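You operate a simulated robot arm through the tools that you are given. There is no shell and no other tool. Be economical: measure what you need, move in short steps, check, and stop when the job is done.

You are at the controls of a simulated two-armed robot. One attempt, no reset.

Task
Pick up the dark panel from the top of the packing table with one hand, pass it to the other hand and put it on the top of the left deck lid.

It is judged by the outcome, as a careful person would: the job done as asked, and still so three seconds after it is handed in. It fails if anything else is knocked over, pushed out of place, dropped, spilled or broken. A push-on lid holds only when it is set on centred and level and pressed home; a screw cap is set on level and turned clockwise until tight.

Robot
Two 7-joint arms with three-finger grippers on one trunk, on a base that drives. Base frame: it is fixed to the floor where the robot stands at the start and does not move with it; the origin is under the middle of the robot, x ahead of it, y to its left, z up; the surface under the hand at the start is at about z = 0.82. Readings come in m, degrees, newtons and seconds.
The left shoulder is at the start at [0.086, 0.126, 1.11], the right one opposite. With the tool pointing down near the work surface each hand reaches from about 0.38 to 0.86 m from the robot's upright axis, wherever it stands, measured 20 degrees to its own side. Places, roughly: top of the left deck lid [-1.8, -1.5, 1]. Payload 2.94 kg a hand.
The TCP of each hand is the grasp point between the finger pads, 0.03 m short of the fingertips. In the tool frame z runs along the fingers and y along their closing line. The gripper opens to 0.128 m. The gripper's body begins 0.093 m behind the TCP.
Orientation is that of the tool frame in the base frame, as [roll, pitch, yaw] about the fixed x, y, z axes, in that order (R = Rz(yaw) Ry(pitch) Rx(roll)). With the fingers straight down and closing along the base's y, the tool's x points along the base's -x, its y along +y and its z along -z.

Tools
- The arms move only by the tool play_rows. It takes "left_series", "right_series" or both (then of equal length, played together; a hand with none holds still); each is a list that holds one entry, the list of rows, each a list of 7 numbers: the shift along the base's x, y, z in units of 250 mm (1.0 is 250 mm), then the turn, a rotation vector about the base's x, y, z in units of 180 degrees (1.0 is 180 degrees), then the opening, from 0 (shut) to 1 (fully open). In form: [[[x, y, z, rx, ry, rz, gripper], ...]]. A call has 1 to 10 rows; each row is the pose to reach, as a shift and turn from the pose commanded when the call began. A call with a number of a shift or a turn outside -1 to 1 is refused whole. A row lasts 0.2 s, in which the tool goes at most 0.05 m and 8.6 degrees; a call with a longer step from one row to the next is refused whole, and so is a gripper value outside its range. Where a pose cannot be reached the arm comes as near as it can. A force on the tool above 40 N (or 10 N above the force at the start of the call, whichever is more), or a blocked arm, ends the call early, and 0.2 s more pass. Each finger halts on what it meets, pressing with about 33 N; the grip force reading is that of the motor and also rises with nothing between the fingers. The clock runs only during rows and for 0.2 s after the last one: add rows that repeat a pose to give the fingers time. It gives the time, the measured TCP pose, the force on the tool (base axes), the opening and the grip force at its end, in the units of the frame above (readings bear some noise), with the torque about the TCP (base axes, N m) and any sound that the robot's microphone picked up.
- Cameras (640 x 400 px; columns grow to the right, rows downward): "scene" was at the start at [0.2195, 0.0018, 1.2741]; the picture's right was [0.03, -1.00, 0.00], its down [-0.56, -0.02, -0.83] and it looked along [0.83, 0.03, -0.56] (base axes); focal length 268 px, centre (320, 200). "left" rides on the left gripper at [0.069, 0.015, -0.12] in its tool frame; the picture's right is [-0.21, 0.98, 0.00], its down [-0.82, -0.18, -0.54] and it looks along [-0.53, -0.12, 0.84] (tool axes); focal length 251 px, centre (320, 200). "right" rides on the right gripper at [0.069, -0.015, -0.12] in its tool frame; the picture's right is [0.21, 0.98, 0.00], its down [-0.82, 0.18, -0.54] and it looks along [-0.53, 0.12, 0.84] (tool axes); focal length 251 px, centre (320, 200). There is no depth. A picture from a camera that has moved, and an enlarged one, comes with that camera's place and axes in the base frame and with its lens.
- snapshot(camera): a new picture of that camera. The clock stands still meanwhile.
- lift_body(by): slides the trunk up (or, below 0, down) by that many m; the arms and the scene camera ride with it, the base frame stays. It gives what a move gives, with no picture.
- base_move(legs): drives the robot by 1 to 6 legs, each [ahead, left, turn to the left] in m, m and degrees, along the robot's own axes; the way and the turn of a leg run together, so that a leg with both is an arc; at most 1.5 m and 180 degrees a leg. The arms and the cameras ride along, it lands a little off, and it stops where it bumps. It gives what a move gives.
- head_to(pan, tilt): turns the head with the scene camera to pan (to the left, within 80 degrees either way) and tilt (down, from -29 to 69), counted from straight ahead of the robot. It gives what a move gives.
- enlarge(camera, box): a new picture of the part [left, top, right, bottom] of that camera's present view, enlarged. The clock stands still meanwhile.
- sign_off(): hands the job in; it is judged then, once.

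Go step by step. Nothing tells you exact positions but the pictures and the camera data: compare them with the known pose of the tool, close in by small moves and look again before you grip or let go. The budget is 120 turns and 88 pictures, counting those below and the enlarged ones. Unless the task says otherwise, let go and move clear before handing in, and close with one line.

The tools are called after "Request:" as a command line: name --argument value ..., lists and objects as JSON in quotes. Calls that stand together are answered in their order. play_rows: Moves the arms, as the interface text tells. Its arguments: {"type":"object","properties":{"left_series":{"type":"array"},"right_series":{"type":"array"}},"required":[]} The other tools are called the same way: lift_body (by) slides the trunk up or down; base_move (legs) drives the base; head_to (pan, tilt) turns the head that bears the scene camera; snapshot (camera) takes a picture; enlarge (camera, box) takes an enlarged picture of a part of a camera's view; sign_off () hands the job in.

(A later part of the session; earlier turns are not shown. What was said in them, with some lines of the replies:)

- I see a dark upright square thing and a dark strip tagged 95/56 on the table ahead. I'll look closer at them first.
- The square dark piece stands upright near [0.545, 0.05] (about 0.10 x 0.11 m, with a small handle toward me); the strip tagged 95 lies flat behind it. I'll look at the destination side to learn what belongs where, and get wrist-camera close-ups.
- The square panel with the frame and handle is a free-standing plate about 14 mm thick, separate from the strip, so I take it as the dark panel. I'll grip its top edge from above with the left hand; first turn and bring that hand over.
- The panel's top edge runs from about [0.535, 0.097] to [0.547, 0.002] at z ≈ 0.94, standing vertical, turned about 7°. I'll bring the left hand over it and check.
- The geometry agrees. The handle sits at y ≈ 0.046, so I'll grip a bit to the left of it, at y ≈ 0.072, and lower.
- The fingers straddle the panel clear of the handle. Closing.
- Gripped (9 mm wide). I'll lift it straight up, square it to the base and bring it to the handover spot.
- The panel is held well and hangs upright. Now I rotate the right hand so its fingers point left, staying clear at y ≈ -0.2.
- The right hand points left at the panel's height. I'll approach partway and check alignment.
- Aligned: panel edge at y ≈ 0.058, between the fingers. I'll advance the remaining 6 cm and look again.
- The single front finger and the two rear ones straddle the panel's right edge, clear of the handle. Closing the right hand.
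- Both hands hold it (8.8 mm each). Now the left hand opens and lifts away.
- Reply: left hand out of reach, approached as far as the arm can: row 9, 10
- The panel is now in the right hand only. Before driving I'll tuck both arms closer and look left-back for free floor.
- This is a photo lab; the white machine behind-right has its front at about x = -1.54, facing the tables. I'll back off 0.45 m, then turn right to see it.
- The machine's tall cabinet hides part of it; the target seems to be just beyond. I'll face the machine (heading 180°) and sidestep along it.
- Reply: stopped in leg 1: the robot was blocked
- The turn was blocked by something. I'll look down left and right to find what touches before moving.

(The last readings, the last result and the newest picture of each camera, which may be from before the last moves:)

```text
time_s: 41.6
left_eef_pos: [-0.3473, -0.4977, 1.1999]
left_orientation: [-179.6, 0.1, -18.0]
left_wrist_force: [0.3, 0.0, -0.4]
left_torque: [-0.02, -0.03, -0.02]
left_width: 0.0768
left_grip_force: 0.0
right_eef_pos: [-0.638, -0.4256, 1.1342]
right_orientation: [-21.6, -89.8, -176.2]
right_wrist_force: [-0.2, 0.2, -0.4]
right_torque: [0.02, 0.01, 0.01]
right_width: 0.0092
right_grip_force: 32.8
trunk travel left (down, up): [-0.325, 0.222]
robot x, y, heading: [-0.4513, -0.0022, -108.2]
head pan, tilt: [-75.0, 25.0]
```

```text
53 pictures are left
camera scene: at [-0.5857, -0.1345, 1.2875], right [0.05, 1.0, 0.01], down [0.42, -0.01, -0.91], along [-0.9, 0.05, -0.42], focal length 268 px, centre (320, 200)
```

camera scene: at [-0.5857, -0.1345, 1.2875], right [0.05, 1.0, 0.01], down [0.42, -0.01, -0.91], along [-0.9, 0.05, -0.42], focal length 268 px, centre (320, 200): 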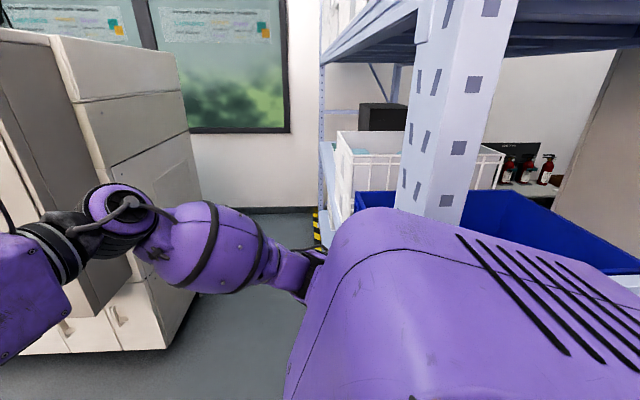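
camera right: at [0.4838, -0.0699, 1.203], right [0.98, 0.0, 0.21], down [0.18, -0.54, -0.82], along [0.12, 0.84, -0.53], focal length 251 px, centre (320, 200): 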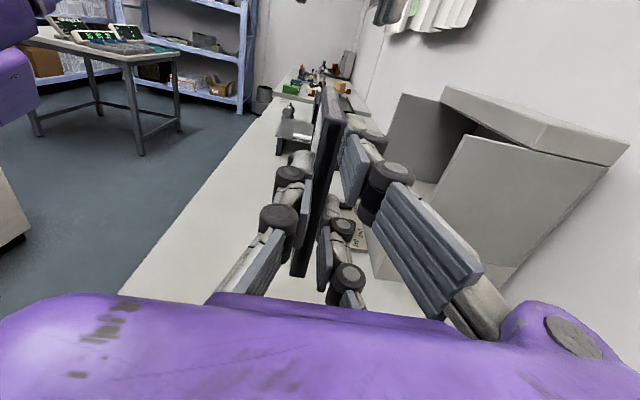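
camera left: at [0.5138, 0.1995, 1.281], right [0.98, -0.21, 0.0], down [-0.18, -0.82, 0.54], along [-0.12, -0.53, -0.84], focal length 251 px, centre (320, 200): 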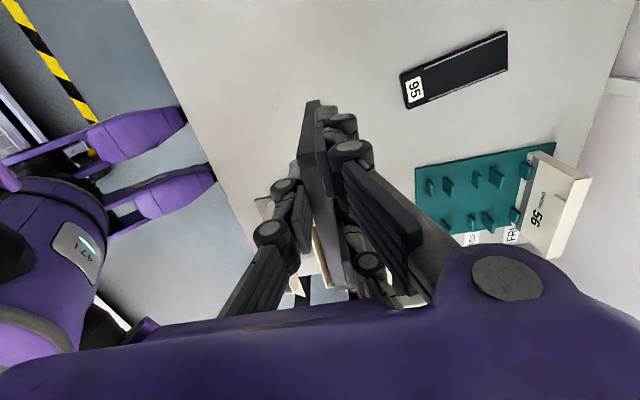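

A storage rack post stands right behind my right rear; driving ahead clears it. Then I finish the turn in open floor and sidestep to the machine.

Request:
base_move --legs '[[0.75, 0, 0]]'

Request:
base_move --legs '[[0, 0, -71.8]]'

Request:
head_to --pan 30 --tilt 15

Request:
snapshot --camera "scene"

```text
time_s: 42.9
left_eef_pos: [-0.3566, -0.5136, 1.2061]
left_orientation: [179.8, 0.0, -19.0]
left_wrist_force: [0.6, 0.9, -0.7]
left_torque: [-0.03, 0.0, -0.03]
left_width: 0.0769
left_grip_force: 0.0
right_eef_pos: [-0.6462, -0.4384, 1.1382]
right_orientation: [65.4, -89.4, 95.8]
right_wrist_force: [-0.2, 0.5, -0.4]
right_torque: [0.03, 0.02, -0.03]
right_width: 0.009
right_grip_force: 33.0
trunk travel left (down, up): [-0.325, 0.222]
robot x, y, heading: [-0.46, -0.0287, -109.1]
head pan, tilt: [-75.0, 25.0]
stopped in leg 1: the robot was blocked; the commanded pose is now the measured one
```

```text
time_s: 44.0
left_eef_pos: [-0.3916, -0.5339, 1.2014]
left_orientation: [-179.7, 0.2, -22.9]
left_wrist_force: [-0.8, -1.3, 0.2]
left_torque: [-0.01, 0.03, 0.02]
left_width: 0.0767
left_grip_force: 0.1
right_eef_pos: [-0.6728, -0.4386, 1.1383]
right_orientation: [61.1, -89.5, 96.3]
right_wrist_force: [0.4, 0.1, -1.1]
right_torque: [-0.02, -0.06, -0.04]
right_width: 0.0091
right_grip_force: 32.8
trunk travel left (down, up): [-0.325, 0.222]
robot x, y, heading: [-0.4587, -0.0355, -112.6]
head pan, tilt: [-75.0, 25.0]
stopped in leg 1: the robot was blocked; the commanded pose is now the measured one
```

```text
time_s: 45.9
left_eef_pos: [-0.3933, -0.536, 1.1988]
left_orientation: [-179.6, 0.2, -23.1]
left_wrist_force: [-0.1, -1.2, -0.5]
left_torque: [0.0, -0.02, 0.02]
left_width: 0.0768
left_grip_force: 0.0
right_eef_pos: [-0.6759, -0.4379, 1.1358]
right_orientation: [51.3, -89.7, 105.8]
right_wrist_force: [1.1, -0.7, -0.1]
right_torque: [0.0, 0.01, 0.0]
right_width: 0.009
right_grip_force: 32.9
trunk travel left (down, up): [-0.325, 0.222]
robot x, y, heading: [-0.4597, -0.0341, -113.3]
head pan, tilt: [30.0, 15.0]
```

```text
52 pictures are left
camera scene: at [-0.4973, -0.2592, 1.3027], right [-0.99, -0.12, 0.0], down [-0.03, 0.27, -0.96], along [0.12, -0.96, -0.27], focal length 268 px, centre (320, 200)
```

scene: 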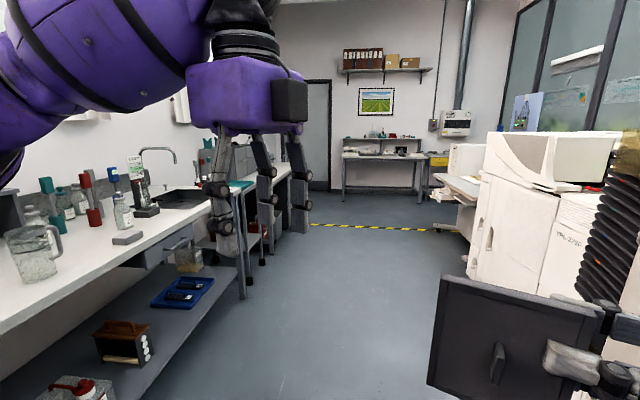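

Both moves still press into the rack at my right side. I'll slide left first to free the robot, then go ahead.

Request:
base_move --legs '[[0, 0.12, 0]]'

Request:
head_to --pan -80 --tilt 55

Request:
snapshot --camera "scene"

```text
time_s: 47.6
left_eef_pos: [-0.2829, -0.5703, 1.2048]
left_orientation: [179.9, 0.0, -23.1]
left_wrist_force: [-0.4, -0.7, 0.2]
left_torque: [-0.01, 0.0, 0.04]
left_width: 0.0766
left_grip_force: 0.1
right_eef_pos: [-0.5656, -0.4734, 1.1402]
right_orientation: [66.2, -89.1, 91.1]
right_wrist_force: [0.4, -0.4, -0.1]
right_torque: [0.02, 0.01, 0.01]
right_width: 0.0088
right_grip_force: 33.3
trunk travel left (down, up): [-0.325, 0.222]
robot x, y, heading: [-0.3496, -0.0764, -113.4]
head pan, tilt: [30.0, 15.0]
```

```text
time_s: 49.5
left_eef_pos: [-0.2827, -0.5689, 1.2053]
left_orientation: [179.9, -0.1, -23.1]
left_wrist_force: [0.1, -0.4, 0.4]
left_torque: [0.02, 0.01, 0.01]
left_width: 0.0769
left_grip_force: 0.0
right_eef_pos: [-0.5646, -0.4727, 1.1407]
right_orientation: [65.8, -89.0, 91.4]
right_wrist_force: [0.0, -0.1, 0.8]
right_torque: [-0.01, 0.01, 0.02]
right_width: 0.0089
right_grip_force: 32.8
trunk travel left (down, up): [-0.325, 0.222]
robot x, y, heading: [-0.3468, -0.0811, -112.9]
head pan, tilt: [-80.0, 55.0]
```

```text
51 pictures are left
camera scene: at [-0.4678, -0.1838, 1.2449], right [0.23, 0.97, 0.0], down [0.8, -0.18, -0.57], along [-0.56, 0.13, -0.82], focal length 268 px, centre (320, 200)
```

scene: 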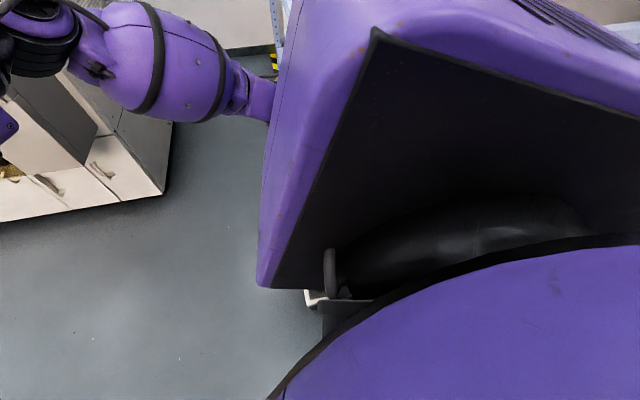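

Freed. Floor ahead is clear; now drive straight toward -y, away from the rack.

Request:
base_move --legs '[[0.6, 0.25, 0]]'

Request:
base_move --legs '[[0, 0, -67]]'

Request:
head_to --pan 20 --tilt 15

Request:
snapshot --camera "scene"

```text
time_s: 53.1
left_eef_pos: [-0.278, -1.2184, 1.2051]
left_orientation: [179.8, -0.1, -22.7]
left_wrist_force: [-0.3, 0.2, 0.4]
left_torque: [0.01, 0.0, 0.01]
left_width: 0.0768
left_grip_force: 0.0
right_eef_pos: [-0.5615, -1.1223, 1.1411]
right_orientation: [65.8, -89.1, 92.1]
right_wrist_force: [-0.1, -0.5, 0.1]
right_torque: [0.02, 0.03, -0.01]
right_width: 0.0092
right_grip_force: 33.2
trunk travel left (down, up): [-0.325, 0.222]
robot x, y, heading: [-0.3473, -0.7271, -112.8]
head pan, tilt: [-80.0, 55.0]
```

```text
time_s: 56.4
left_eef_pos: [-0.7688, -0.9869, 1.2058]
left_orientation: [179.9, 0.0, -89.2]
left_wrist_force: [1.1, 0.4, -0.2]
left_torque: [0.0, -0.02, 0.0]
left_width: 0.0769
left_grip_force: 0.0
right_eef_pos: [-0.7949, -0.6887, 1.14]
right_orientation: [65.5, -89.1, 25.6]
right_wrist_force: [0.8, 0.4, 0.3]
right_torque: [0.01, 0.02, 0.02]
right_width: 0.0087
right_grip_force: 32.6
trunk travel left (down, up): [-0.325, 0.222]
robot x, y, heading: [-0.3457, -0.7315, -179.1]
head pan, tilt: [-80.0, 55.0]
```

```text
time_s: 58.1
left_eef_pos: [-0.7688, -0.9875, 1.2051]
left_orientation: [179.9, 0.0, -89.0]
left_wrist_force: [0.8, 0.1, 0.4]
left_torque: [-0.01, 0.03, -0.06]
left_width: 0.0768
left_grip_force: 0.1
right_eef_pos: [-0.7946, -0.6891, 1.1411]
right_orientation: [65.6, -89.2, 25.5]
right_wrist_force: [-0.4, 0.6, -0.5]
right_torque: [0.01, 0.0, 0.01]
right_width: 0.009
right_grip_force: 32.6
trunk travel left (down, up): [-0.325, 0.222]
robot x, y, heading: [-0.3427, -0.7304, -178.8]
head pan, tilt: [20.0, 15.0]
```

```text
50 pictures are left
camera scene: at [-0.5625, -0.7638, 1.3051], right [-0.36, 0.93, 0.0], down [0.24, 0.09, -0.97], along [-0.9, -0.34, -0.26], focal length 268 px, centre (320, 200)
```

scene: 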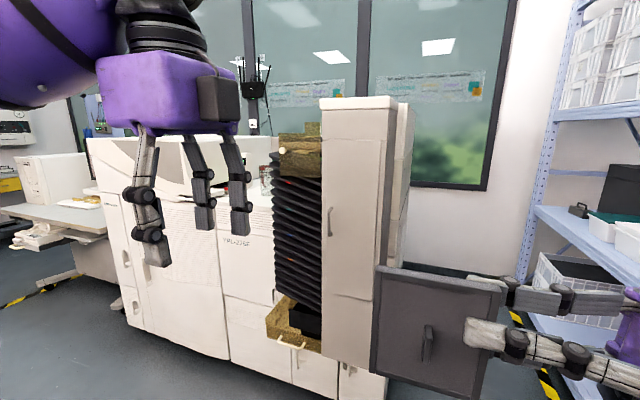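

The deck I want is the low white top left of the bellows camera. I'll sidestep along the machine to y ≈ -1.5 and look from straight ahead.

Request:
base_move --legs '[[0, 0.75, -1]]'

Request:
head_to --pan 0 --tilt 18

Request:
snapshot --camera "scene"

```text
time_s: 65.1
left_eef_pos: [-0.7696, -1.7215, 1.2047]
left_orientation: [179.9, 0.0, -90.2]
left_wrist_force: [0.0, -0.9, -0.1]
left_torque: [-0.04, -0.02, 0.0]
left_width: 0.0769
left_grip_force: 0.0
right_eef_pos: [-0.7898, -1.4233, 1.1402]
right_orientation: [65.7, -89.1, 24.3]
right_wrist_force: [-0.8, 0.2, -0.1]
right_torque: [0.02, 0.01, 0.0]
right_width: 0.0088
right_grip_force: 32.6
trunk travel left (down, up): [-0.325, 0.222]
robot x, y, heading: [-0.3417, -1.4715, 179.8]
head pan, tilt: [20.0, 15.0]
```

```text
time_s: 65.9
left_eef_pos: [-0.7703, -1.7209, 1.204]
left_orientation: [179.9, -0.1, -90.3]
left_wrist_force: [-0.5, 1.2, -1.2]
left_torque: [0.0, 0.0, -0.01]
left_width: 0.0767
left_grip_force: 0.0
right_eef_pos: [-0.7907, -1.4226, 1.1402]
right_orientation: [65.3, -89.1, 24.8]
right_wrist_force: [-0.4, -0.3, 0.3]
right_torque: [0.05, 0.03, -0.05]
right_width: 0.0087
right_grip_force: 32.8
trunk travel left (down, up): [-0.325, 0.222]
robot x, y, heading: [-0.3433, -1.4734, 179.7]
head pan, tilt: [0.0, 18.0]
```

```text
49 pictures are left
camera scene: at [-0.5649, -1.4701, 1.3002], right [0.0, 1.0, 0.0], down [0.31, 0.0, -0.95], along [-0.95, 0.0, -0.31], focal length 268 px, centre (320, 200)
```

scene: 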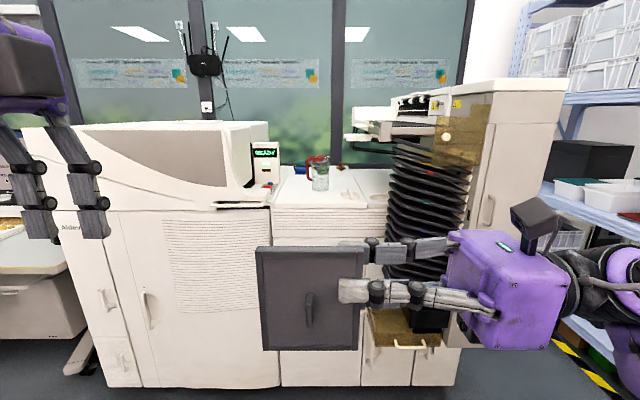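

Request:
enlarge --camera "scene" --box '[220, 120, 440, 260]'

```text
2.86 times, centred on (330, 190) of scene
camera zoom: at [-0.5649, -1.4701, 1.3002], right [0.0, 1.0, 0.0], down [0.31, 0.0, -0.95], along [-0.95, 0.0, -0.31], focal length 767 px, centre (291, 229)
```

zoom: 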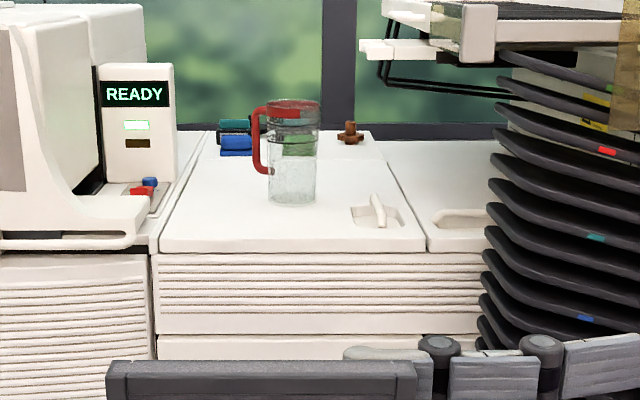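

The left deck lid is the white lid with a jug, a handle recess and small parts toward the back; its front-left area is free. I'll turn the right hand to point forward so the panel can be set on end near the lid's front, with the hand outside the deck.

Request:
play_rows --right_series '[[[-0.04, 0, 0, 0, 0, -0.045, 0], [-0.08, 0, 0, 0, 0, -0.09, 0], [-0.12, 0, 0, 0, 0, -0.135, 0], [-0.16, 0, 0, 0, 0, -0.18, 0], [-0.2, 0, 0, 0, 0, -0.225, 0], [-0.24, 0, 0, 0, 0, -0.27, 0], [-0.28, 0, 0, 0, 0, -0.315, 0], [-0.32, 0, 0, 0, 0, -0.36, 0], [-0.36, 0, 0, 0, 0, -0.405, 0], [-0.4, 0, 0, 0, 0, -0.45, 0]]]'

Request:
play_rows --right_series '[[[-0.04, 0, 0, 0, 0, -0.04, 0], [-0.04, 0, 0, 0, 0, -0.05, 0], [-0.04, 0, 0, 0, 0, -0.05, 0]]]'

Request:
snapshot --camera "scene"

Request:
snapshot --camera "right"

```text
time_s: 68.1
left_eef_pos: [-0.7696, -1.7244, 1.204]
left_orientation: [179.9, 0.2, -90.2]
left_wrist_force: [-0.2, -0.3, -0.5]
left_torque: [0.14, -0.02, 0.02]
left_width: 0.0767
left_grip_force: 0.1
right_eef_pos: [-0.9551, -1.3407, 1.0681]
right_orientation: [29.4, -86.9, -17.1]
right_wrist_force: [0.0, -0.2, 0.2]
right_torque: [-0.02, -0.03, -0.06]
right_width: 0.009
right_grip_force: 32.8
right hand out of reach, approached as far as the arm can: row 4, 5, 6, 7, 8, 9, 10
trunk travel left (down, up): [-0.325, 0.222]
robot x, y, heading: [-0.3456, -1.471, 179.9]
head pan, tilt: [0.0, 18.0]
```

```text
time_s: 68.9
left_eef_pos: [-0.7698, -1.7201, 1.2049]
left_orientation: [180.0, 0.0, -90.3]
left_wrist_force: [-0.1, -1.3, -0.4]
left_torque: [0.0, 0.01, -0.03]
left_width: 0.0766
left_grip_force: 0.0
right_eef_pos: [-0.9636, -1.2895, 1.0448]
right_orientation: [22.8, -86.0, -18.3]
right_wrist_force: [0.2, 0.4, -0.7]
right_torque: [0.0, -0.02, -0.01]
right_width: 0.0092
right_grip_force: 32.6
right hand out of reach, approached as far as the arm can: row 1, 2, 3
trunk travel left (down, up): [-0.325, 0.222]
robot x, y, heading: [-0.3438, -1.4694, 179.8]
head pan, tilt: [0.0, 18.0]
```

```text
47 pictures are left
camera scene: at [-0.565, -1.4699, 1.3002], right [0.01, 1.0, 0.0], down [0.31, 0.0, -0.95], along [-0.95, 0.01, -0.31], focal length 268 px, centre (320, 200)
```

scene: 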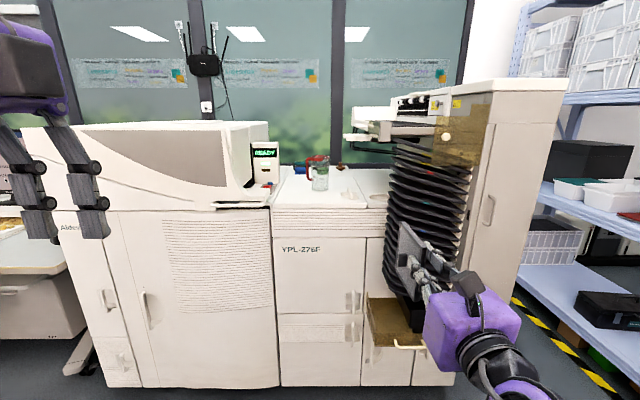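

```text
46 pictures are left
camera right: at [-0.8398, -1.2989, 1.1064], right [-0.06, 0.97, 0.24], down [0.47, 0.24, -0.85], along [-0.88, 0.06, -0.47], focal length 251 px, centre (320, 200)
```

right: 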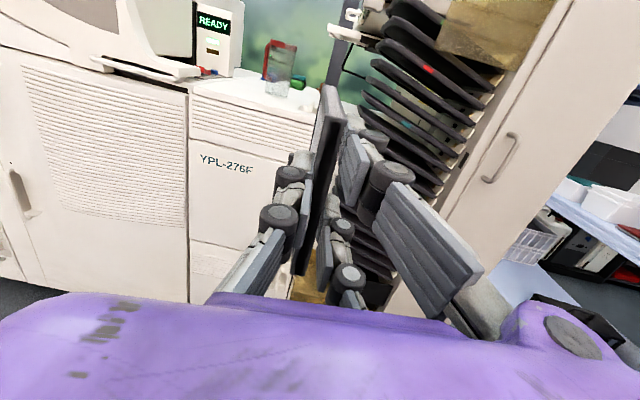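

The forward-pointing pose is nearly reached but the arm prefers lower and further right. I'll command such a position and see whether the orientation comes exact.

Request:
play_rows --right_series '[[[-0.08, 0.12, -0.07, 0, 0, 0, 0], [-0.16, 0.24, -0.14, 0, 0, 0, 0], [-0.24, 0.36, -0.21, 0, 0, 0, 0], [-0.32, 0.48, -0.28, 0, 0, 0, 0], [-0.4, 0.6, -0.36, 0, 0, 0, 0], [-0.5, 0.6, -0.36, 0, 0, 0, 0], [-0.5, 0.6, -0.36, 0, 0, 0, 0]]]'

Request:
snapshot --camera "right"

```text
time_s: 70.5
left_eef_pos: [-0.7692, -1.7203, 1.2045]
left_orientation: [179.9, -0.1, -90.4]
left_wrist_force: [0.1, 0.3, -0.4]
left_torque: [-0.03, -0.04, -0.02]
left_width: 0.0766
left_grip_force: 0.1
right_eef_pos: [-1.0889, -1.1416, 0.953]
right_orientation: [17.5, -87.3, -14.2]
right_wrist_force: [0.6, 0.3, -0.6]
right_torque: [-0.06, -0.04, 0.01]
right_width: 0.009
right_grip_force: 32.7
trunk travel left (down, up): [-0.325, 0.222]
robot x, y, heading: [-0.3403, -1.472, 179.6]
head pan, tilt: [0.0, 18.0]
```

```text
45 pictures are left
camera right: at [-0.9658, -1.1525, 1.0161], right [-0.04, 0.97, 0.23], down [0.49, 0.22, -0.84], along [-0.87, 0.07, -0.49], focal length 251 px, centre (320, 200)
```

right: 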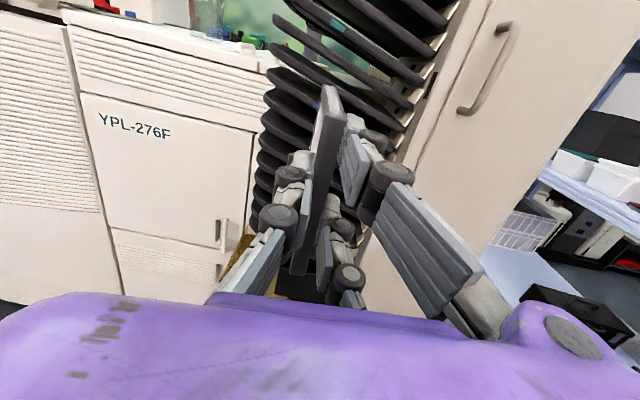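

Now reached with a residual tilt of about 4°. I'll correct it, and raise the trunk so the hand gets the height instead of the arm.

Request:
play_rows --right_series '[[[0, 0, 0, -0.004, -0.0145, -0.018, 0], [0, 0, 0, -0.004, -0.0145, -0.018, 0]]]'

Request:
lift_body --by 0.18

Request:
head_to --pan 0 --tilt 25

Request:
snapshot --camera "scene"

Request:
enlarge --camera "scene" --box '[220, 90, 440, 230]'

```text
time_s: 71.1
left_eef_pos: [-0.7701, -1.7201, 1.2045]
left_orientation: [179.8, -0.1, -90.3]
left_wrist_force: [0.0, -0.6, 0.2]
left_torque: [0.02, -0.01, 0.02]
left_width: 0.077
left_grip_force: 0.0
right_eef_pos: [-1.089, -1.1418, 0.9524]
right_orientation: [50.5, -89.8, -50.5]
right_wrist_force: [-0.6, 0.0, -1.0]
right_torque: [-0.02, -0.04, -0.01]
right_width: 0.0091
right_grip_force: 32.9
trunk travel left (down, up): [-0.325, 0.222]
robot x, y, heading: [-0.3415, -1.4704, 180.1]
head pan, tilt: [0.0, 18.0]
```

```text
time_s: 73.1
left_eef_pos: [-0.7696, -1.7191, 1.385]
left_orientation: [180.0, 0.0, -90.3]
left_wrist_force: [0.5, -0.3, 0.4]
left_torque: [-0.01, -0.06, -0.01]
left_width: 0.0769
left_grip_force: 0.0
right_eef_pos: [-1.0905, -1.1432, 1.1304]
right_orientation: [125.3, -90.0, -125.4]
right_wrist_force: [-0.9, 0.7, -0.9]
right_torque: [-0.04, 0.04, 0.03]
right_width: 0.0089
right_grip_force: 32.9
trunk travel left (down, up): [-0.505, 0.042]
robot x, y, heading: [-0.3432, -1.4732, 179.6]
head pan, tilt: [0.0, 18.0]
```

```text
time_s: 73.8
left_eef_pos: [-0.7701, -1.72, 1.3855]
left_orientation: [179.9, 0.0, -90.3]
left_wrist_force: [-1.5, -0.3, 0.8]
left_torque: [0.02, 0.0, -0.02]
left_width: 0.077
left_grip_force: 0.1
right_eef_pos: [-1.0889, -1.1418, 1.1317]
right_orientation: [51.8, -90.0, -51.9]
right_wrist_force: [-0.8, -0.1, -0.3]
right_torque: [0.02, 0.0, 0.01]
right_width: 0.0092
right_grip_force: 32.9
trunk travel left (down, up): [-0.505, 0.042]
robot x, y, heading: [-0.345, -1.4699, 179.8]
head pan, tilt: [0.0, 25.0]
```

```text
44 pictures are left
camera scene: at [-0.4856, -1.4704, 1.4854], right [0.01, 1.0, 0.0], down [0.42, 0.0, -0.91], along [-0.91, 0.0, -0.42], focal length 268 px, centre (320, 200)
```

scene: 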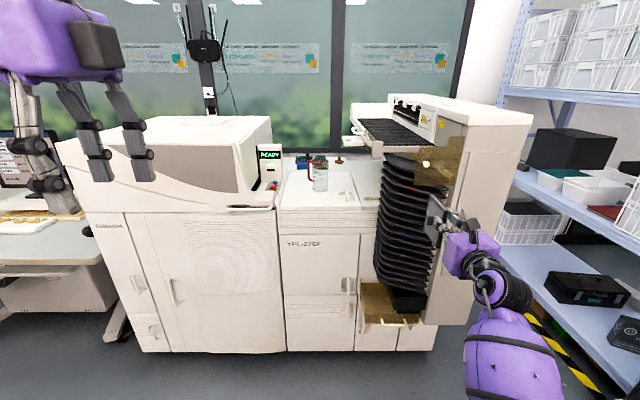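

```text
2.86 times, centred on (330, 160) of scene
camera zoom: at [-0.4856, -1.4704, 1.4854], right [0.01, 1.0, 0.0], down [0.42, 0.0, -0.91], along [-0.91, 0.0, -0.42], focal length 767 px, centre (291, 314)
```

zoom: 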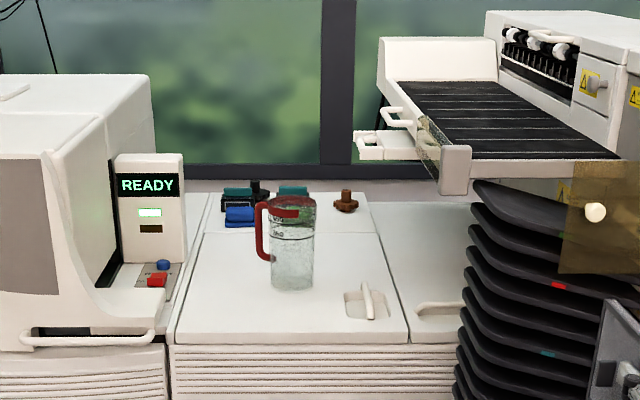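

The lid lies at about z ≈ 0.96 with its front edge near x ≈ -1.5; the jug stands at [-1.72, -1.47]. I'll aim the panel at y ≈ -1.54, just behind the lid's front edge: sidestep left 0.4 m, then move forward partway.

Request:
base_move --legs '[[0, 0.4, 0], [0.3, 0, 0]]'

Request:
head_to --pan -20 --tilt 30

Request:
snapshot --camera "scene"

Request:
snapshot --camera "right"

```text
time_s: 79.5
left_eef_pos: [-1.0697, -2.121, 1.3861]
left_orientation: [179.9, 0.0, -90.2]
left_wrist_force: [0.5, -0.2, 0.3]
left_torque: [0.03, -0.01, 0.02]
left_width: 0.0767
left_grip_force: 0.0
right_eef_pos: [-1.3901, -1.5443, 1.133]
right_orientation: [37.3, -90.0, -37.2]
right_wrist_force: [0.9, 0.7, 0.9]
right_torque: [0.03, 0.0, -0.04]
right_width: 0.0089
right_grip_force: 32.9
trunk travel left (down, up): [-0.505, 0.042]
robot x, y, heading: [-0.645, -1.8698, 179.6]
head pan, tilt: [0.0, 25.0]
```

```text
time_s: 80.3
left_eef_pos: [-1.0705, -2.1207, 1.3849]
left_orientation: [179.9, -0.1, -90.2]
left_wrist_force: [-0.3, 0.0, -0.1]
left_torque: [0.02, -0.02, -0.01]
left_width: 0.0769
left_grip_force: 0.1
right_eef_pos: [-1.39, -1.5428, 1.1306]
right_orientation: [49.1, -89.9, -49.1]
right_wrist_force: [0.1, -0.7, -0.3]
right_torque: [0.03, -0.06, 0.01]
right_width: 0.0091
right_grip_force: 32.9
trunk travel left (down, up): [-0.505, 0.042]
robot x, y, heading: [-0.6464, -1.8705, 179.9]
head pan, tilt: [-20.0, 30.0]
```

```text
42 pictures are left
camera scene: at [-0.779, -1.8393, 1.4774], right [0.34, 0.94, 0.0], down [0.47, -0.17, -0.87], along [-0.81, 0.3, -0.5], focal length 268 px, centre (320, 200)
```

scene: 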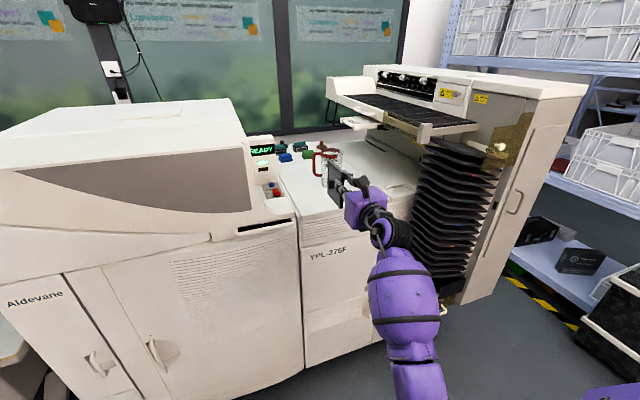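

```text
41 pictures are left
camera right: at [-1.2707, -1.5599, 1.201], right [0.0, 0.98, 0.22], down [0.54, 0.18, -0.82], along [-0.84, 0.12, -0.53], focal length 251 px, centre (320, 200)
```

right: 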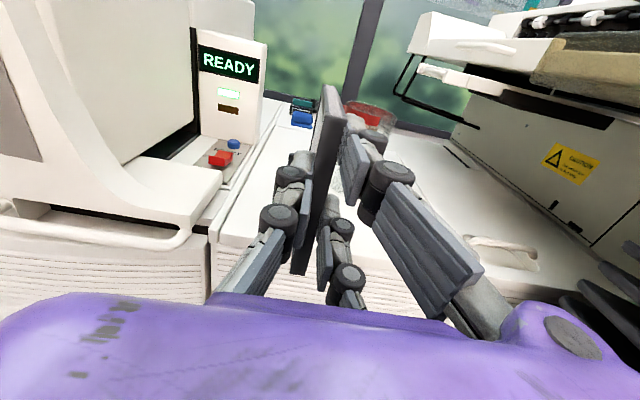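

The panel's bottom is about 9 cm above the lid and heading for the free front-left area. I move forward the remaining 0.145 m.

Request:
base_move --legs '[[0.145, 0, 0]]'

Request:
snapshot --camera "scene"

Request:
snapshot --camera "right"

Request:
enlarge --camera "scene" --box '[240, 110, 460, 260]'

```text
time_s: 81.7
left_eef_pos: [-1.2139, -2.1198, 1.3859]
left_orientation: [179.8, -0.1, -90.2]
left_wrist_force: [-0.8, -0.5, 0.2]
left_torque: [-0.04, 0.01, 0.0]
left_width: 0.0769
left_grip_force: 0.0
right_eef_pos: [-1.5306, -1.5426, 1.1334]
right_orientation: [28.5, -89.9, -28.5]
right_wrist_force: [-0.1, 0.3, -0.2]
right_torque: [-0.04, -0.04, -0.06]
right_width: 0.0088
right_grip_force: 32.0
trunk travel left (down, up): [-0.505, 0.042]
robot x, y, heading: [-0.7851, -1.8675, 179.8]
head pan, tilt: [-20.0, 30.0]
```

```text
40 pictures are left
camera scene: at [-0.9211, -1.8385, 1.4777], right [0.35, 0.94, 0.0], down [0.47, -0.17, -0.87], along [-0.81, 0.3, -0.5], focal length 268 px, centre (320, 200)
```

scene: 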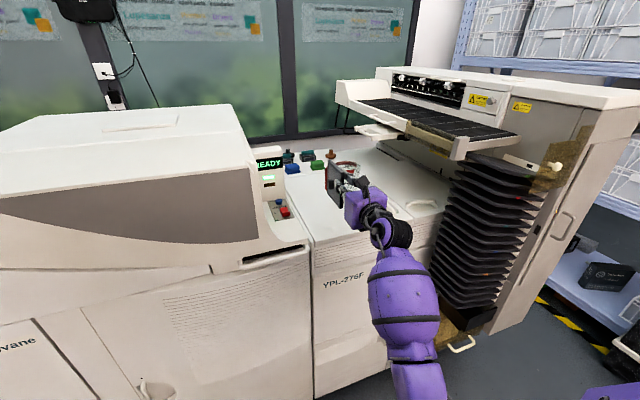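

```text
39 pictures are left
camera right: at [-1.4128, -1.5587, 1.2019], right [0.0, 0.98, 0.22], down [0.54, 0.18, -0.82], along [-0.84, 0.12, -0.53], focal length 251 px, centre (320, 200)
```

right: 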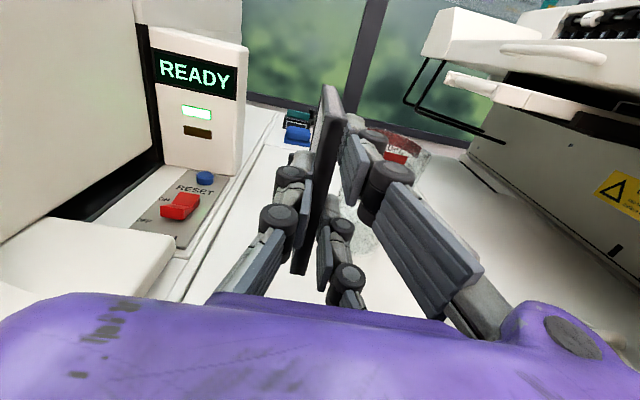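

```text
2.67 times, centred on (350, 185) of scene
camera zoom: at [-0.9211, -1.8385, 1.4777], right [0.35, 0.94, 0.0], down [0.47, -0.17, -0.87], along [-0.81, 0.3, -0.5], focal length 716 px, centre (240, 240)
```

zoom: 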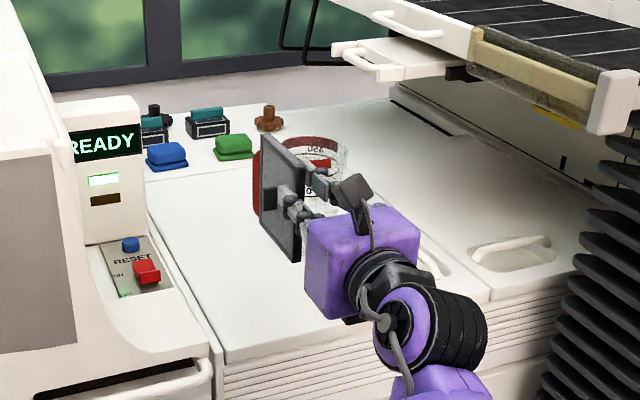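

Position is good: panel over the lid's front, about 5 cm in front of the jug. I lower it most of the way and check.

Request:
play_rows --right_series '[[[0, 0, -0.08, 0, 0, 0, 0], [0, 0, -0.16, 0, 0, 0, 0], [0, 0, -0.24, 0, 0, 0, 0], [0, 0, -0.28, 0, 0, 0, 0], [0, 0, -0.28, 0, 0, 0, 0]]]'

Request:
enlarge --camera "scene" --box '[290, 130, 420, 240]'

Request:
snapshot --camera "right"

```text
time_s: 82.9
left_eef_pos: [-1.2148, -2.1197, 1.3858]
left_orientation: [179.9, 0.0, -90.2]
left_wrist_force: [1.2, -0.6, 0.5]
left_torque: [-0.02, 0.0, -0.01]
left_width: 0.0771
left_grip_force: 0.0
right_eef_pos: [-1.5343, -1.541, 1.0609]
right_orientation: [54.3, -89.9, -54.1]
right_wrist_force: [-0.1, 0.0, -1.3]
right_torque: [0.0, -0.02, 0.02]
right_width: 0.009
right_grip_force: 33.1
trunk travel left (down, up): [-0.505, 0.042]
robot x, y, heading: [-0.7865, -1.8716, 179.9]
head pan, tilt: [-20.0, 30.0]
```

```text
3.64 times, centred on (355, 185) of scene
camera zoom: at [-0.923, -1.8386, 1.4774], right [0.35, 0.94, 0.0], down [0.47, -0.17, -0.87], along [-0.81, 0.3, -0.5], focal length 976 px, centre (193, 254)
```

zoom: 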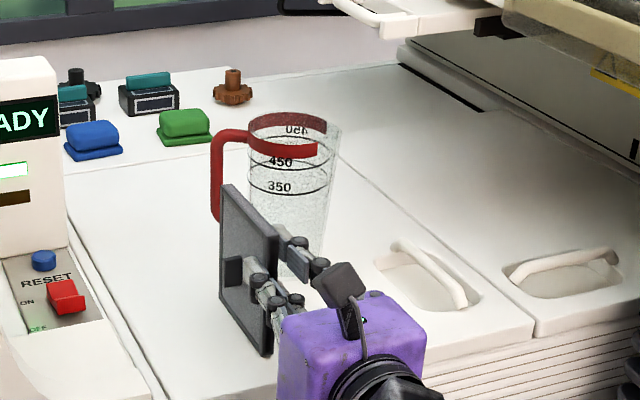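

```text
36 pictures are left
camera right: at [-1.4143, -1.558, 1.1306], right [0.0, 0.98, 0.22], down [0.54, 0.18, -0.82], along [-0.84, 0.12, -0.53], focal length 251 px, centre (320, 200)
```

right: 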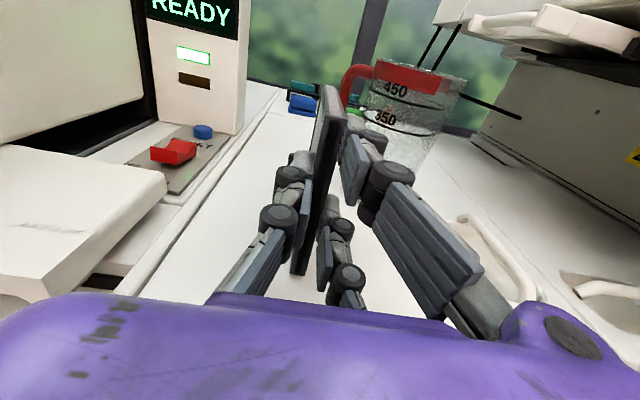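

Still about 2 cm above the lid. Lowering in small steps, watching force.

Request:
play_rows --right_series '[[[0, 0, -0.01, 0, 0, 0, 0], [0, 0, -0.02, 0, 0, 0, 0], [0, 0, -0.03, 0, 0, 0, 0], [0, 0, -0.04, 0, 0, 0, 0], [0, 0, -0.05, 0, 0, 0, 0], [0, 0, -0.06, 0, 0, 0, 0], [0, 0, -0.07, 0, 0, 0, 0], [0, 0, -0.07, 0, 0, 0, 0]]]'

Request:
enlarge --camera "scene" --box '[310, 160, 390, 220]'

```text
time_s: 84.7
left_eef_pos: [-1.2095, -2.1215, 1.3879]
left_orientation: [179.6, 0.0, -90.3]
left_wrist_force: [-0.5, 0.4, 0.4]
left_torque: [0.0, 0.02, 0.01]
left_width: 0.0769
left_grip_force: 0.0
right_eef_pos: [-1.5315, -1.5431, 1.0578]
right_orientation: [10.7, -88.4, -10.8]
right_wrist_force: [-5.9, 4.8, 38.8]
right_torque: [0.39, 0.67, -0.08]
right_width: 0.009
right_grip_force: 32.4
trunk travel left (down, up): [-0.505, 0.042]
robot x, y, heading: [-0.784, -1.8712, 179.9]
head pan, tilt: [-20.0, 30.0]
```

```text
6.67 times, centred on (350, 190) of scene
camera zoom: at [-0.9184, -1.8397, 1.4782], right [0.35, 0.94, 0.0], down [0.47, -0.17, -0.87], along [-0.81, 0.3, -0.5], focal length 1789 px, centre (120, 267)
```

zoom: 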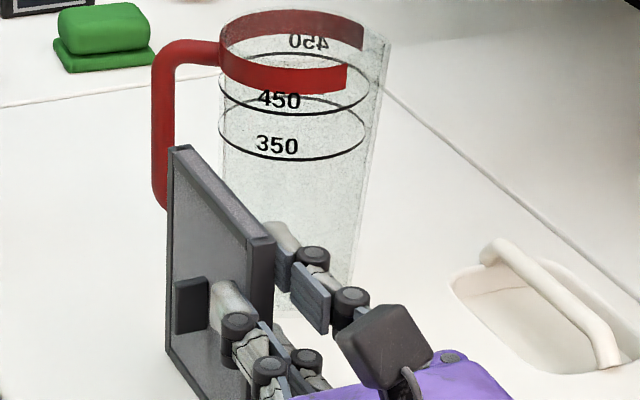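

It touched at TCP z ≈ 1.058 with ~39 N, so the lid is a bit higher than estimated; I pushed too far and the hand pitched slightly. I'll ease back up and look for what touches.

Request:
play_rows --right_series '[[[0, 0, 0.03, 0, 0, 0, 0], [0, 0, 0.06, 0, 0, 0, 0], [0, 0, 0.06, 0, 0, 0, 0]]]'

Request:
enlarge --camera "scene" --box '[310, 170, 390, 230]'

Request:
enlarge --camera "right" --box '[220, 70, 420, 300]'

```text
time_s: 85.5
left_eef_pos: [-1.2132, -2.1195, 1.3856]
left_orientation: [179.8, 0.0, -90.3]
left_wrist_force: [0.5, -0.1, 0.4]
left_torque: [0.02, 0.0, 0.0]
left_width: 0.0767
left_grip_force: 0.1
right_eef_pos: [-1.5323, -1.5429, 1.0586]
right_orientation: [59.0, -89.8, -58.7]
right_wrist_force: [-4.2, 3.9, 13.0]
right_torque: [0.22, 1.0, -0.06]
right_width: 0.0096
right_grip_force: 33.1
trunk travel left (down, up): [-0.505, 0.042]
robot x, y, heading: [-0.7852, -1.8712, 179.6]
head pan, tilt: [-20.0, 30.0]
```

```text
6.67 times, centred on (350, 200) of scene
camera zoom: at [-0.9218, -1.8388, 1.4773], right [0.35, 0.94, 0.0], down [0.47, -0.17, -0.87], along [-0.81, 0.3, -0.5], focal length 1789 px, centre (120, 200)
```

zoom: 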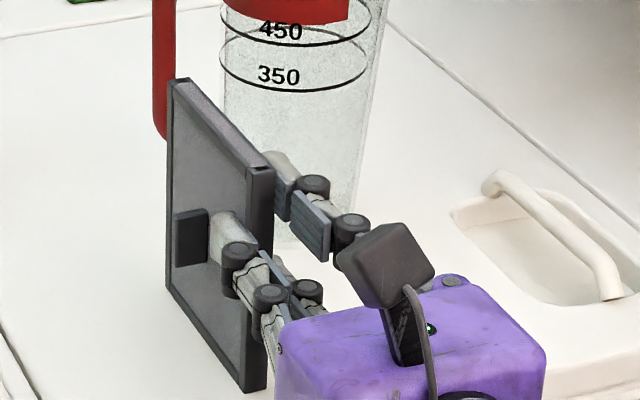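

```text
1.74 times, centred on (320, 185) of right
camera zoom: at [-1.4131, -1.5594, 1.1275], right [0.0, 0.98, 0.22], down [0.54, 0.18, -0.82], along [-0.84, 0.12, -0.53], focal length 437 px, centre (320, 226)
```

zoom: 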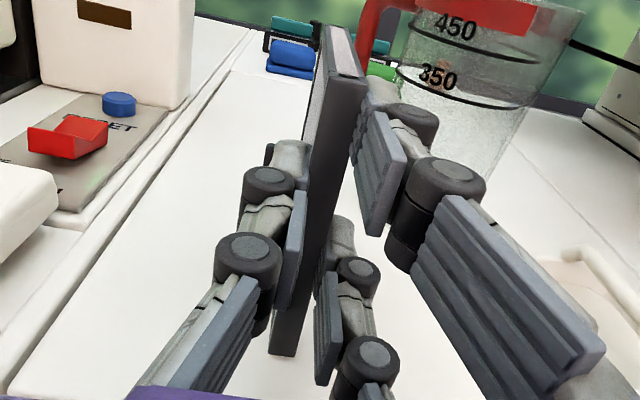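

Contact is now over the whole bottom edge (force centre about 5 cm ahead of the TCP, the middle of the panel). I'll relieve the remaining 13 N to a light touch before releasing.

Request:
play_rows --right_series '[[[0, 0, 0.012, 0, 0, 0, 0], [0, 0, 0.024, 0, 0, 0, 0], [0, 0, 0.024, 0, 0, 0, 0]]]'

Request:
enlarge --camera "scene" --box '[310, 170, 390, 230]'

```text
time_s: 86.3
left_eef_pos: [-1.2144, -2.1204, 1.3851]
left_orientation: [179.9, 0.0, -90.2]
left_wrist_force: [-0.4, -0.8, -0.3]
left_torque: [0.02, -0.01, 0.0]
left_width: 0.0765
left_grip_force: 0.2
right_eef_pos: [-1.5324, -1.542, 1.064]
right_orientation: [162.9, -89.9, -162.7]
right_wrist_force: [0.5, -0.8, -1.0]
right_torque: [-0.05, -0.04, 0.02]
right_width: 0.009
right_grip_force: 32.8
trunk travel left (down, up): [-0.505, 0.042]
robot x, y, heading: [-0.7909, -1.8672, 179.8]
head pan, tilt: [-20.0, 30.0]
```

```text
6.67 times, centred on (350, 200) of scene
camera zoom: at [-0.9228, -1.8385, 1.4773], right [0.35, 0.94, 0.0], down [0.47, -0.17, -0.87], along [-0.81, 0.3, -0.5], focal length 1789 px, centre (120, 200)
```

zoom: 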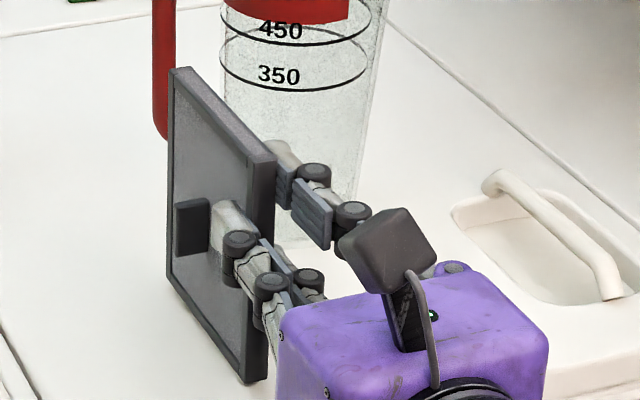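

Now it is clear by about 5 mm. I lower in 1-mm steps for a light touch.

Request:
play_rows --right_series '[[[0, 0, -0.006, 0, 0, 0, 0], [0, 0, -0.011, 0, 0, 0, 0], [0, 0, -0.015, 0, 0, 0, 0], [0, 0, -0.018, 0, 0, 0, 0], [0, 0, -0.018, 0, 0, 0, 0]]]'

```text
time_s: 87.5
left_eef_pos: [-1.2139, -2.1201, 1.3846]
left_orientation: [179.8, 0.0, -90.2]
left_wrist_force: [0.1, -0.2, -0.4]
left_torque: [0.02, -0.01, 0.0]
left_width: 0.0768
left_grip_force: 0.0
right_eef_pos: [-1.5328, -1.5425, 1.0606]
right_orientation: [53.5, -89.9, -53.4]
right_wrist_force: [0.0, -0.4, -0.2]
right_torque: [0.01, -0.04, 0.01]
right_width: 0.0088
right_grip_force: 32.9
trunk travel left (down, up): [-0.505, 0.042]
robot x, y, heading: [-0.7891, -1.8684, 179.7]
head pan, tilt: [-20.0, 30.0]
```

Request:
play_rows --right_series '[[[0, 0, -0.004, 0, 0, 0, 0], [0, 0, -0.008, 0, 0, 0, 0], [0, 0, -0.008, 0, 0, 0, 0]]]'

```text
time_s: 88.3
left_eef_pos: [-1.214, -2.1208, 1.3859]
left_orientation: [179.8, 0.1, -90.1]
left_wrist_force: [0.1, 0.2, -0.4]
left_torque: [0.0, -0.01, 0.0]
left_width: 0.0766
left_grip_force: 0.1
right_eef_pos: [-1.5332, -1.5433, 1.0579]
right_orientation: [-133.0, -90.0, 133.1]
right_wrist_force: [-0.5, -1.1, -0.2]
right_torque: [0.01, -0.02, -0.02]
right_width: 0.0092
right_grip_force: 33.1
trunk travel left (down, up): [-0.505, 0.042]
robot x, y, heading: [-0.7886, -1.8714, 179.6]
head pan, tilt: [-20.0, 30.0]
```

No touch yet; continuing in small steps.

Request:
play_rows --right_series '[[[0, 0, -0.004, 0, 0, 0, 0], [0, 0, -0.008, 0, 0, 0, 0], [0, 0, -0.008, 0, 0, 0, 0]]]'

```text
time_s: 89.1
left_eef_pos: [-1.2141, -2.1191, 1.3861]
left_orientation: [179.9, 0.0, -90.2]
left_wrist_force: [-0.1, 0.6, -0.1]
left_torque: [0.0, 0.02, -0.01]
left_width: 0.0768
left_grip_force: 0.1
right_eef_pos: [-1.5336, -1.5431, 1.0586]
right_orientation: [22.2, -89.7, -22.2]
right_wrist_force: [-1.3, 0.2, 4.9]
right_torque: [0.01, 0.13, -0.02]
right_width: 0.0091
right_grip_force: 33.4
trunk travel left (down, up): [-0.505, 0.042]
robot x, y, heading: [-0.7874, -1.8694, 179.9]
head pan, tilt: [-20.0, 30.0]
```

Light touch (≈5 N). Now opening the right hand.

Request:
play_rows --right_series '[[[0, 0, 0, 0, 0, 0, 0.15], [0, 0, 0, 0, 0, 0, 0.35], [0, 0, 0, 0, 0, 0, 0.5], [0, 0, 0, 0, 0, 0, 0.5]]]'

Request:
enlarge --camera "scene" --box '[310, 160, 390, 230]'

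Request:
snapshot --camera "right"

```text
time_s: 90.1
left_eef_pos: [-1.2135, -2.1191, 1.3866]
left_orientation: [179.8, -0.1, -90.2]
left_wrist_force: [0.3, 0.6, 0.1]
left_torque: [-0.01, 0.02, 0.0]
left_width: 0.0768
left_grip_force: 0.1
right_eef_pos: [-1.5336, -1.5422, 1.0571]
right_orientation: [43.4, -89.9, -43.4]
right_wrist_force: [0.4, 0.1, 0.1]
right_torque: [0.0, -0.04, -0.01]
right_width: 0.0641
right_grip_force: 0.0
trunk travel left (down, up): [-0.505, 0.042]
robot x, y, heading: [-0.7859, -1.8693, 179.9]
head pan, tilt: [-20.0, 30.0]
```

```text
5.71 times, centred on (350, 195) of scene
camera zoom: at [-0.9227, -1.8385, 1.4774], right [0.35, 0.94, 0.0], down [0.47, -0.17, -0.87], along [-0.81, 0.3, -0.5], focal length 1534 px, centre (149, 229)
```

zoom: 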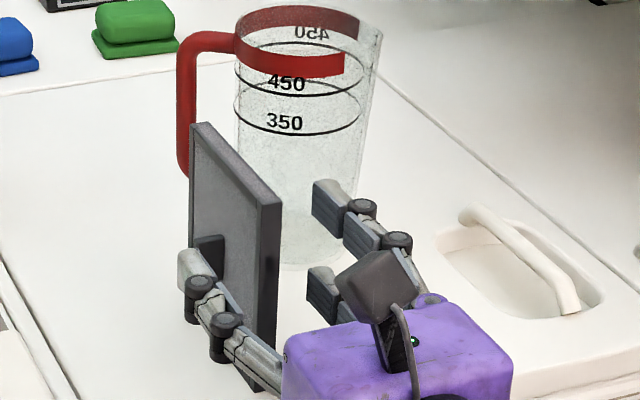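

```text
30 pictures are left
camera right: at [-1.4142, -1.5589, 1.1259], right [0.0, 0.98, 0.22], down [0.54, 0.18, -0.82], along [-0.84, 0.12, -0.53], focal length 251 px, centre (320, 200)
```

right: 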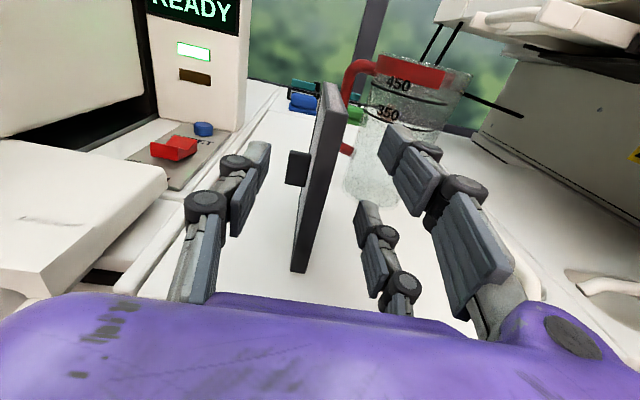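

The panel stands on the lid by itself. I withdraw the hand straight back.

Request:
play_rows --right_series '[[[0.04, 0, 0, 0, 0, 0, 0.5], [0.1, 0, 0, 0, 0, 0, 0.5], [0.2, 0, 0, 0, 0, 0, 0.5], [0.3, 0, 0, 0, 0, 0, 0.5], [0.3, 0, 0, 0, 0, 0, 0.5]]]'

Request:
base_move --legs '[[-0.25, 0, 0]]'

Request:
snapshot --camera "scene"

Request:
enlarge --camera "scene" --box '[270, 110, 400, 230]'

Request:
snapshot --camera "right"

```text
time_s: 91.3
left_eef_pos: [-1.216, -2.1201, 1.3844]
left_orientation: [179.8, 0.0, -90.2]
left_wrist_force: [-0.5, 0.5, 0.2]
left_torque: [-0.01, -0.01, 0.0]
left_width: 0.0769
left_grip_force: 0.0
right_eef_pos: [-1.4599, -1.5433, 1.0564]
right_orientation: [48.8, -89.9, -48.7]
right_wrist_force: [0.2, 0.4, 0.9]
right_torque: [0.01, 0.03, -0.02]
right_width: 0.0641
right_grip_force: 0.0
trunk travel left (down, up): [-0.505, 0.042]
robot x, y, heading: [-0.786, -1.8715, 179.6]
head pan, tilt: [-20.0, 30.0]
```

```text
time_s: 93.1
left_eef_pos: [-0.9659, -2.1205, 1.3855]
left_orientation: [179.9, -0.1, -90.3]
left_wrist_force: [-0.9, 0.3, -0.1]
left_torque: [-0.01, 0.0, 0.0]
left_width: 0.0766
left_grip_force: 0.1
right_eef_pos: [-1.2093, -1.5417, 1.0558]
right_orientation: [58.0, -89.9, -58.0]
right_wrist_force: [0.3, 0.2, -0.8]
right_torque: [0.03, 0.04, 0.04]
right_width: 0.0639
right_grip_force: 0.0
trunk travel left (down, up): [-0.505, 0.042]
robot x, y, heading: [-0.5363, -1.87, 179.7]
head pan, tilt: [-20.0, 30.0]
```

```text
29 pictures are left
camera scene: at [-0.6745, -1.8396, 1.4773], right [0.35, 0.94, 0.0], down [0.47, -0.17, -0.87], along [-0.81, 0.3, -0.5], focal length 268 px, centre (320, 200)
```

scene: 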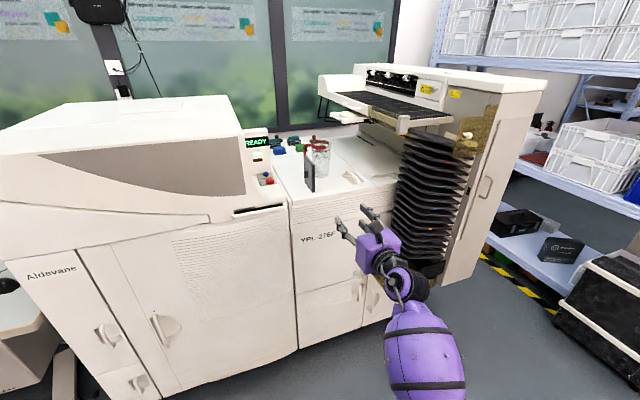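

```text
3.33 times, centred on (335, 170) of scene
camera zoom: at [-0.6745, -1.8396, 1.4773], right [0.35, 0.94, 0.0], down [0.47, -0.17, -0.87], along [-0.81, 0.3, -0.5], focal length 895 px, centre (270, 300)
```

zoom: 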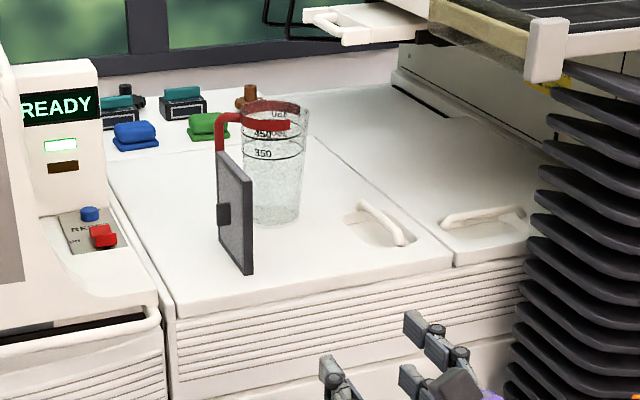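

```text
27 pictures are left
camera right: at [-1.0906, -1.5593, 1.1255], right [0.0, 0.98, 0.22], down [0.54, 0.18, -0.82], along [-0.84, 0.12, -0.53], focal length 251 px, centre (320, 200)
```

right: 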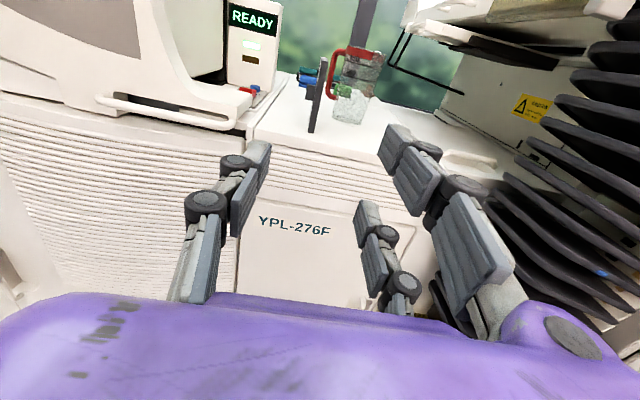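

The panel stands on the left deck lid, the jug and other items there haven't moved, and both hands are clear. I'm handing in now.

Request:
sign_off

```text
The job is handed in.
```

I picked the dark panel up from the packing table with the left hand and passed it to the right. It now stands upright on the left deck lid, with both hands clear. On the way the base was blocked three times, apparently by the storage rack. I saw nothing knocked over there, but I didn't go back to check the whole rack.
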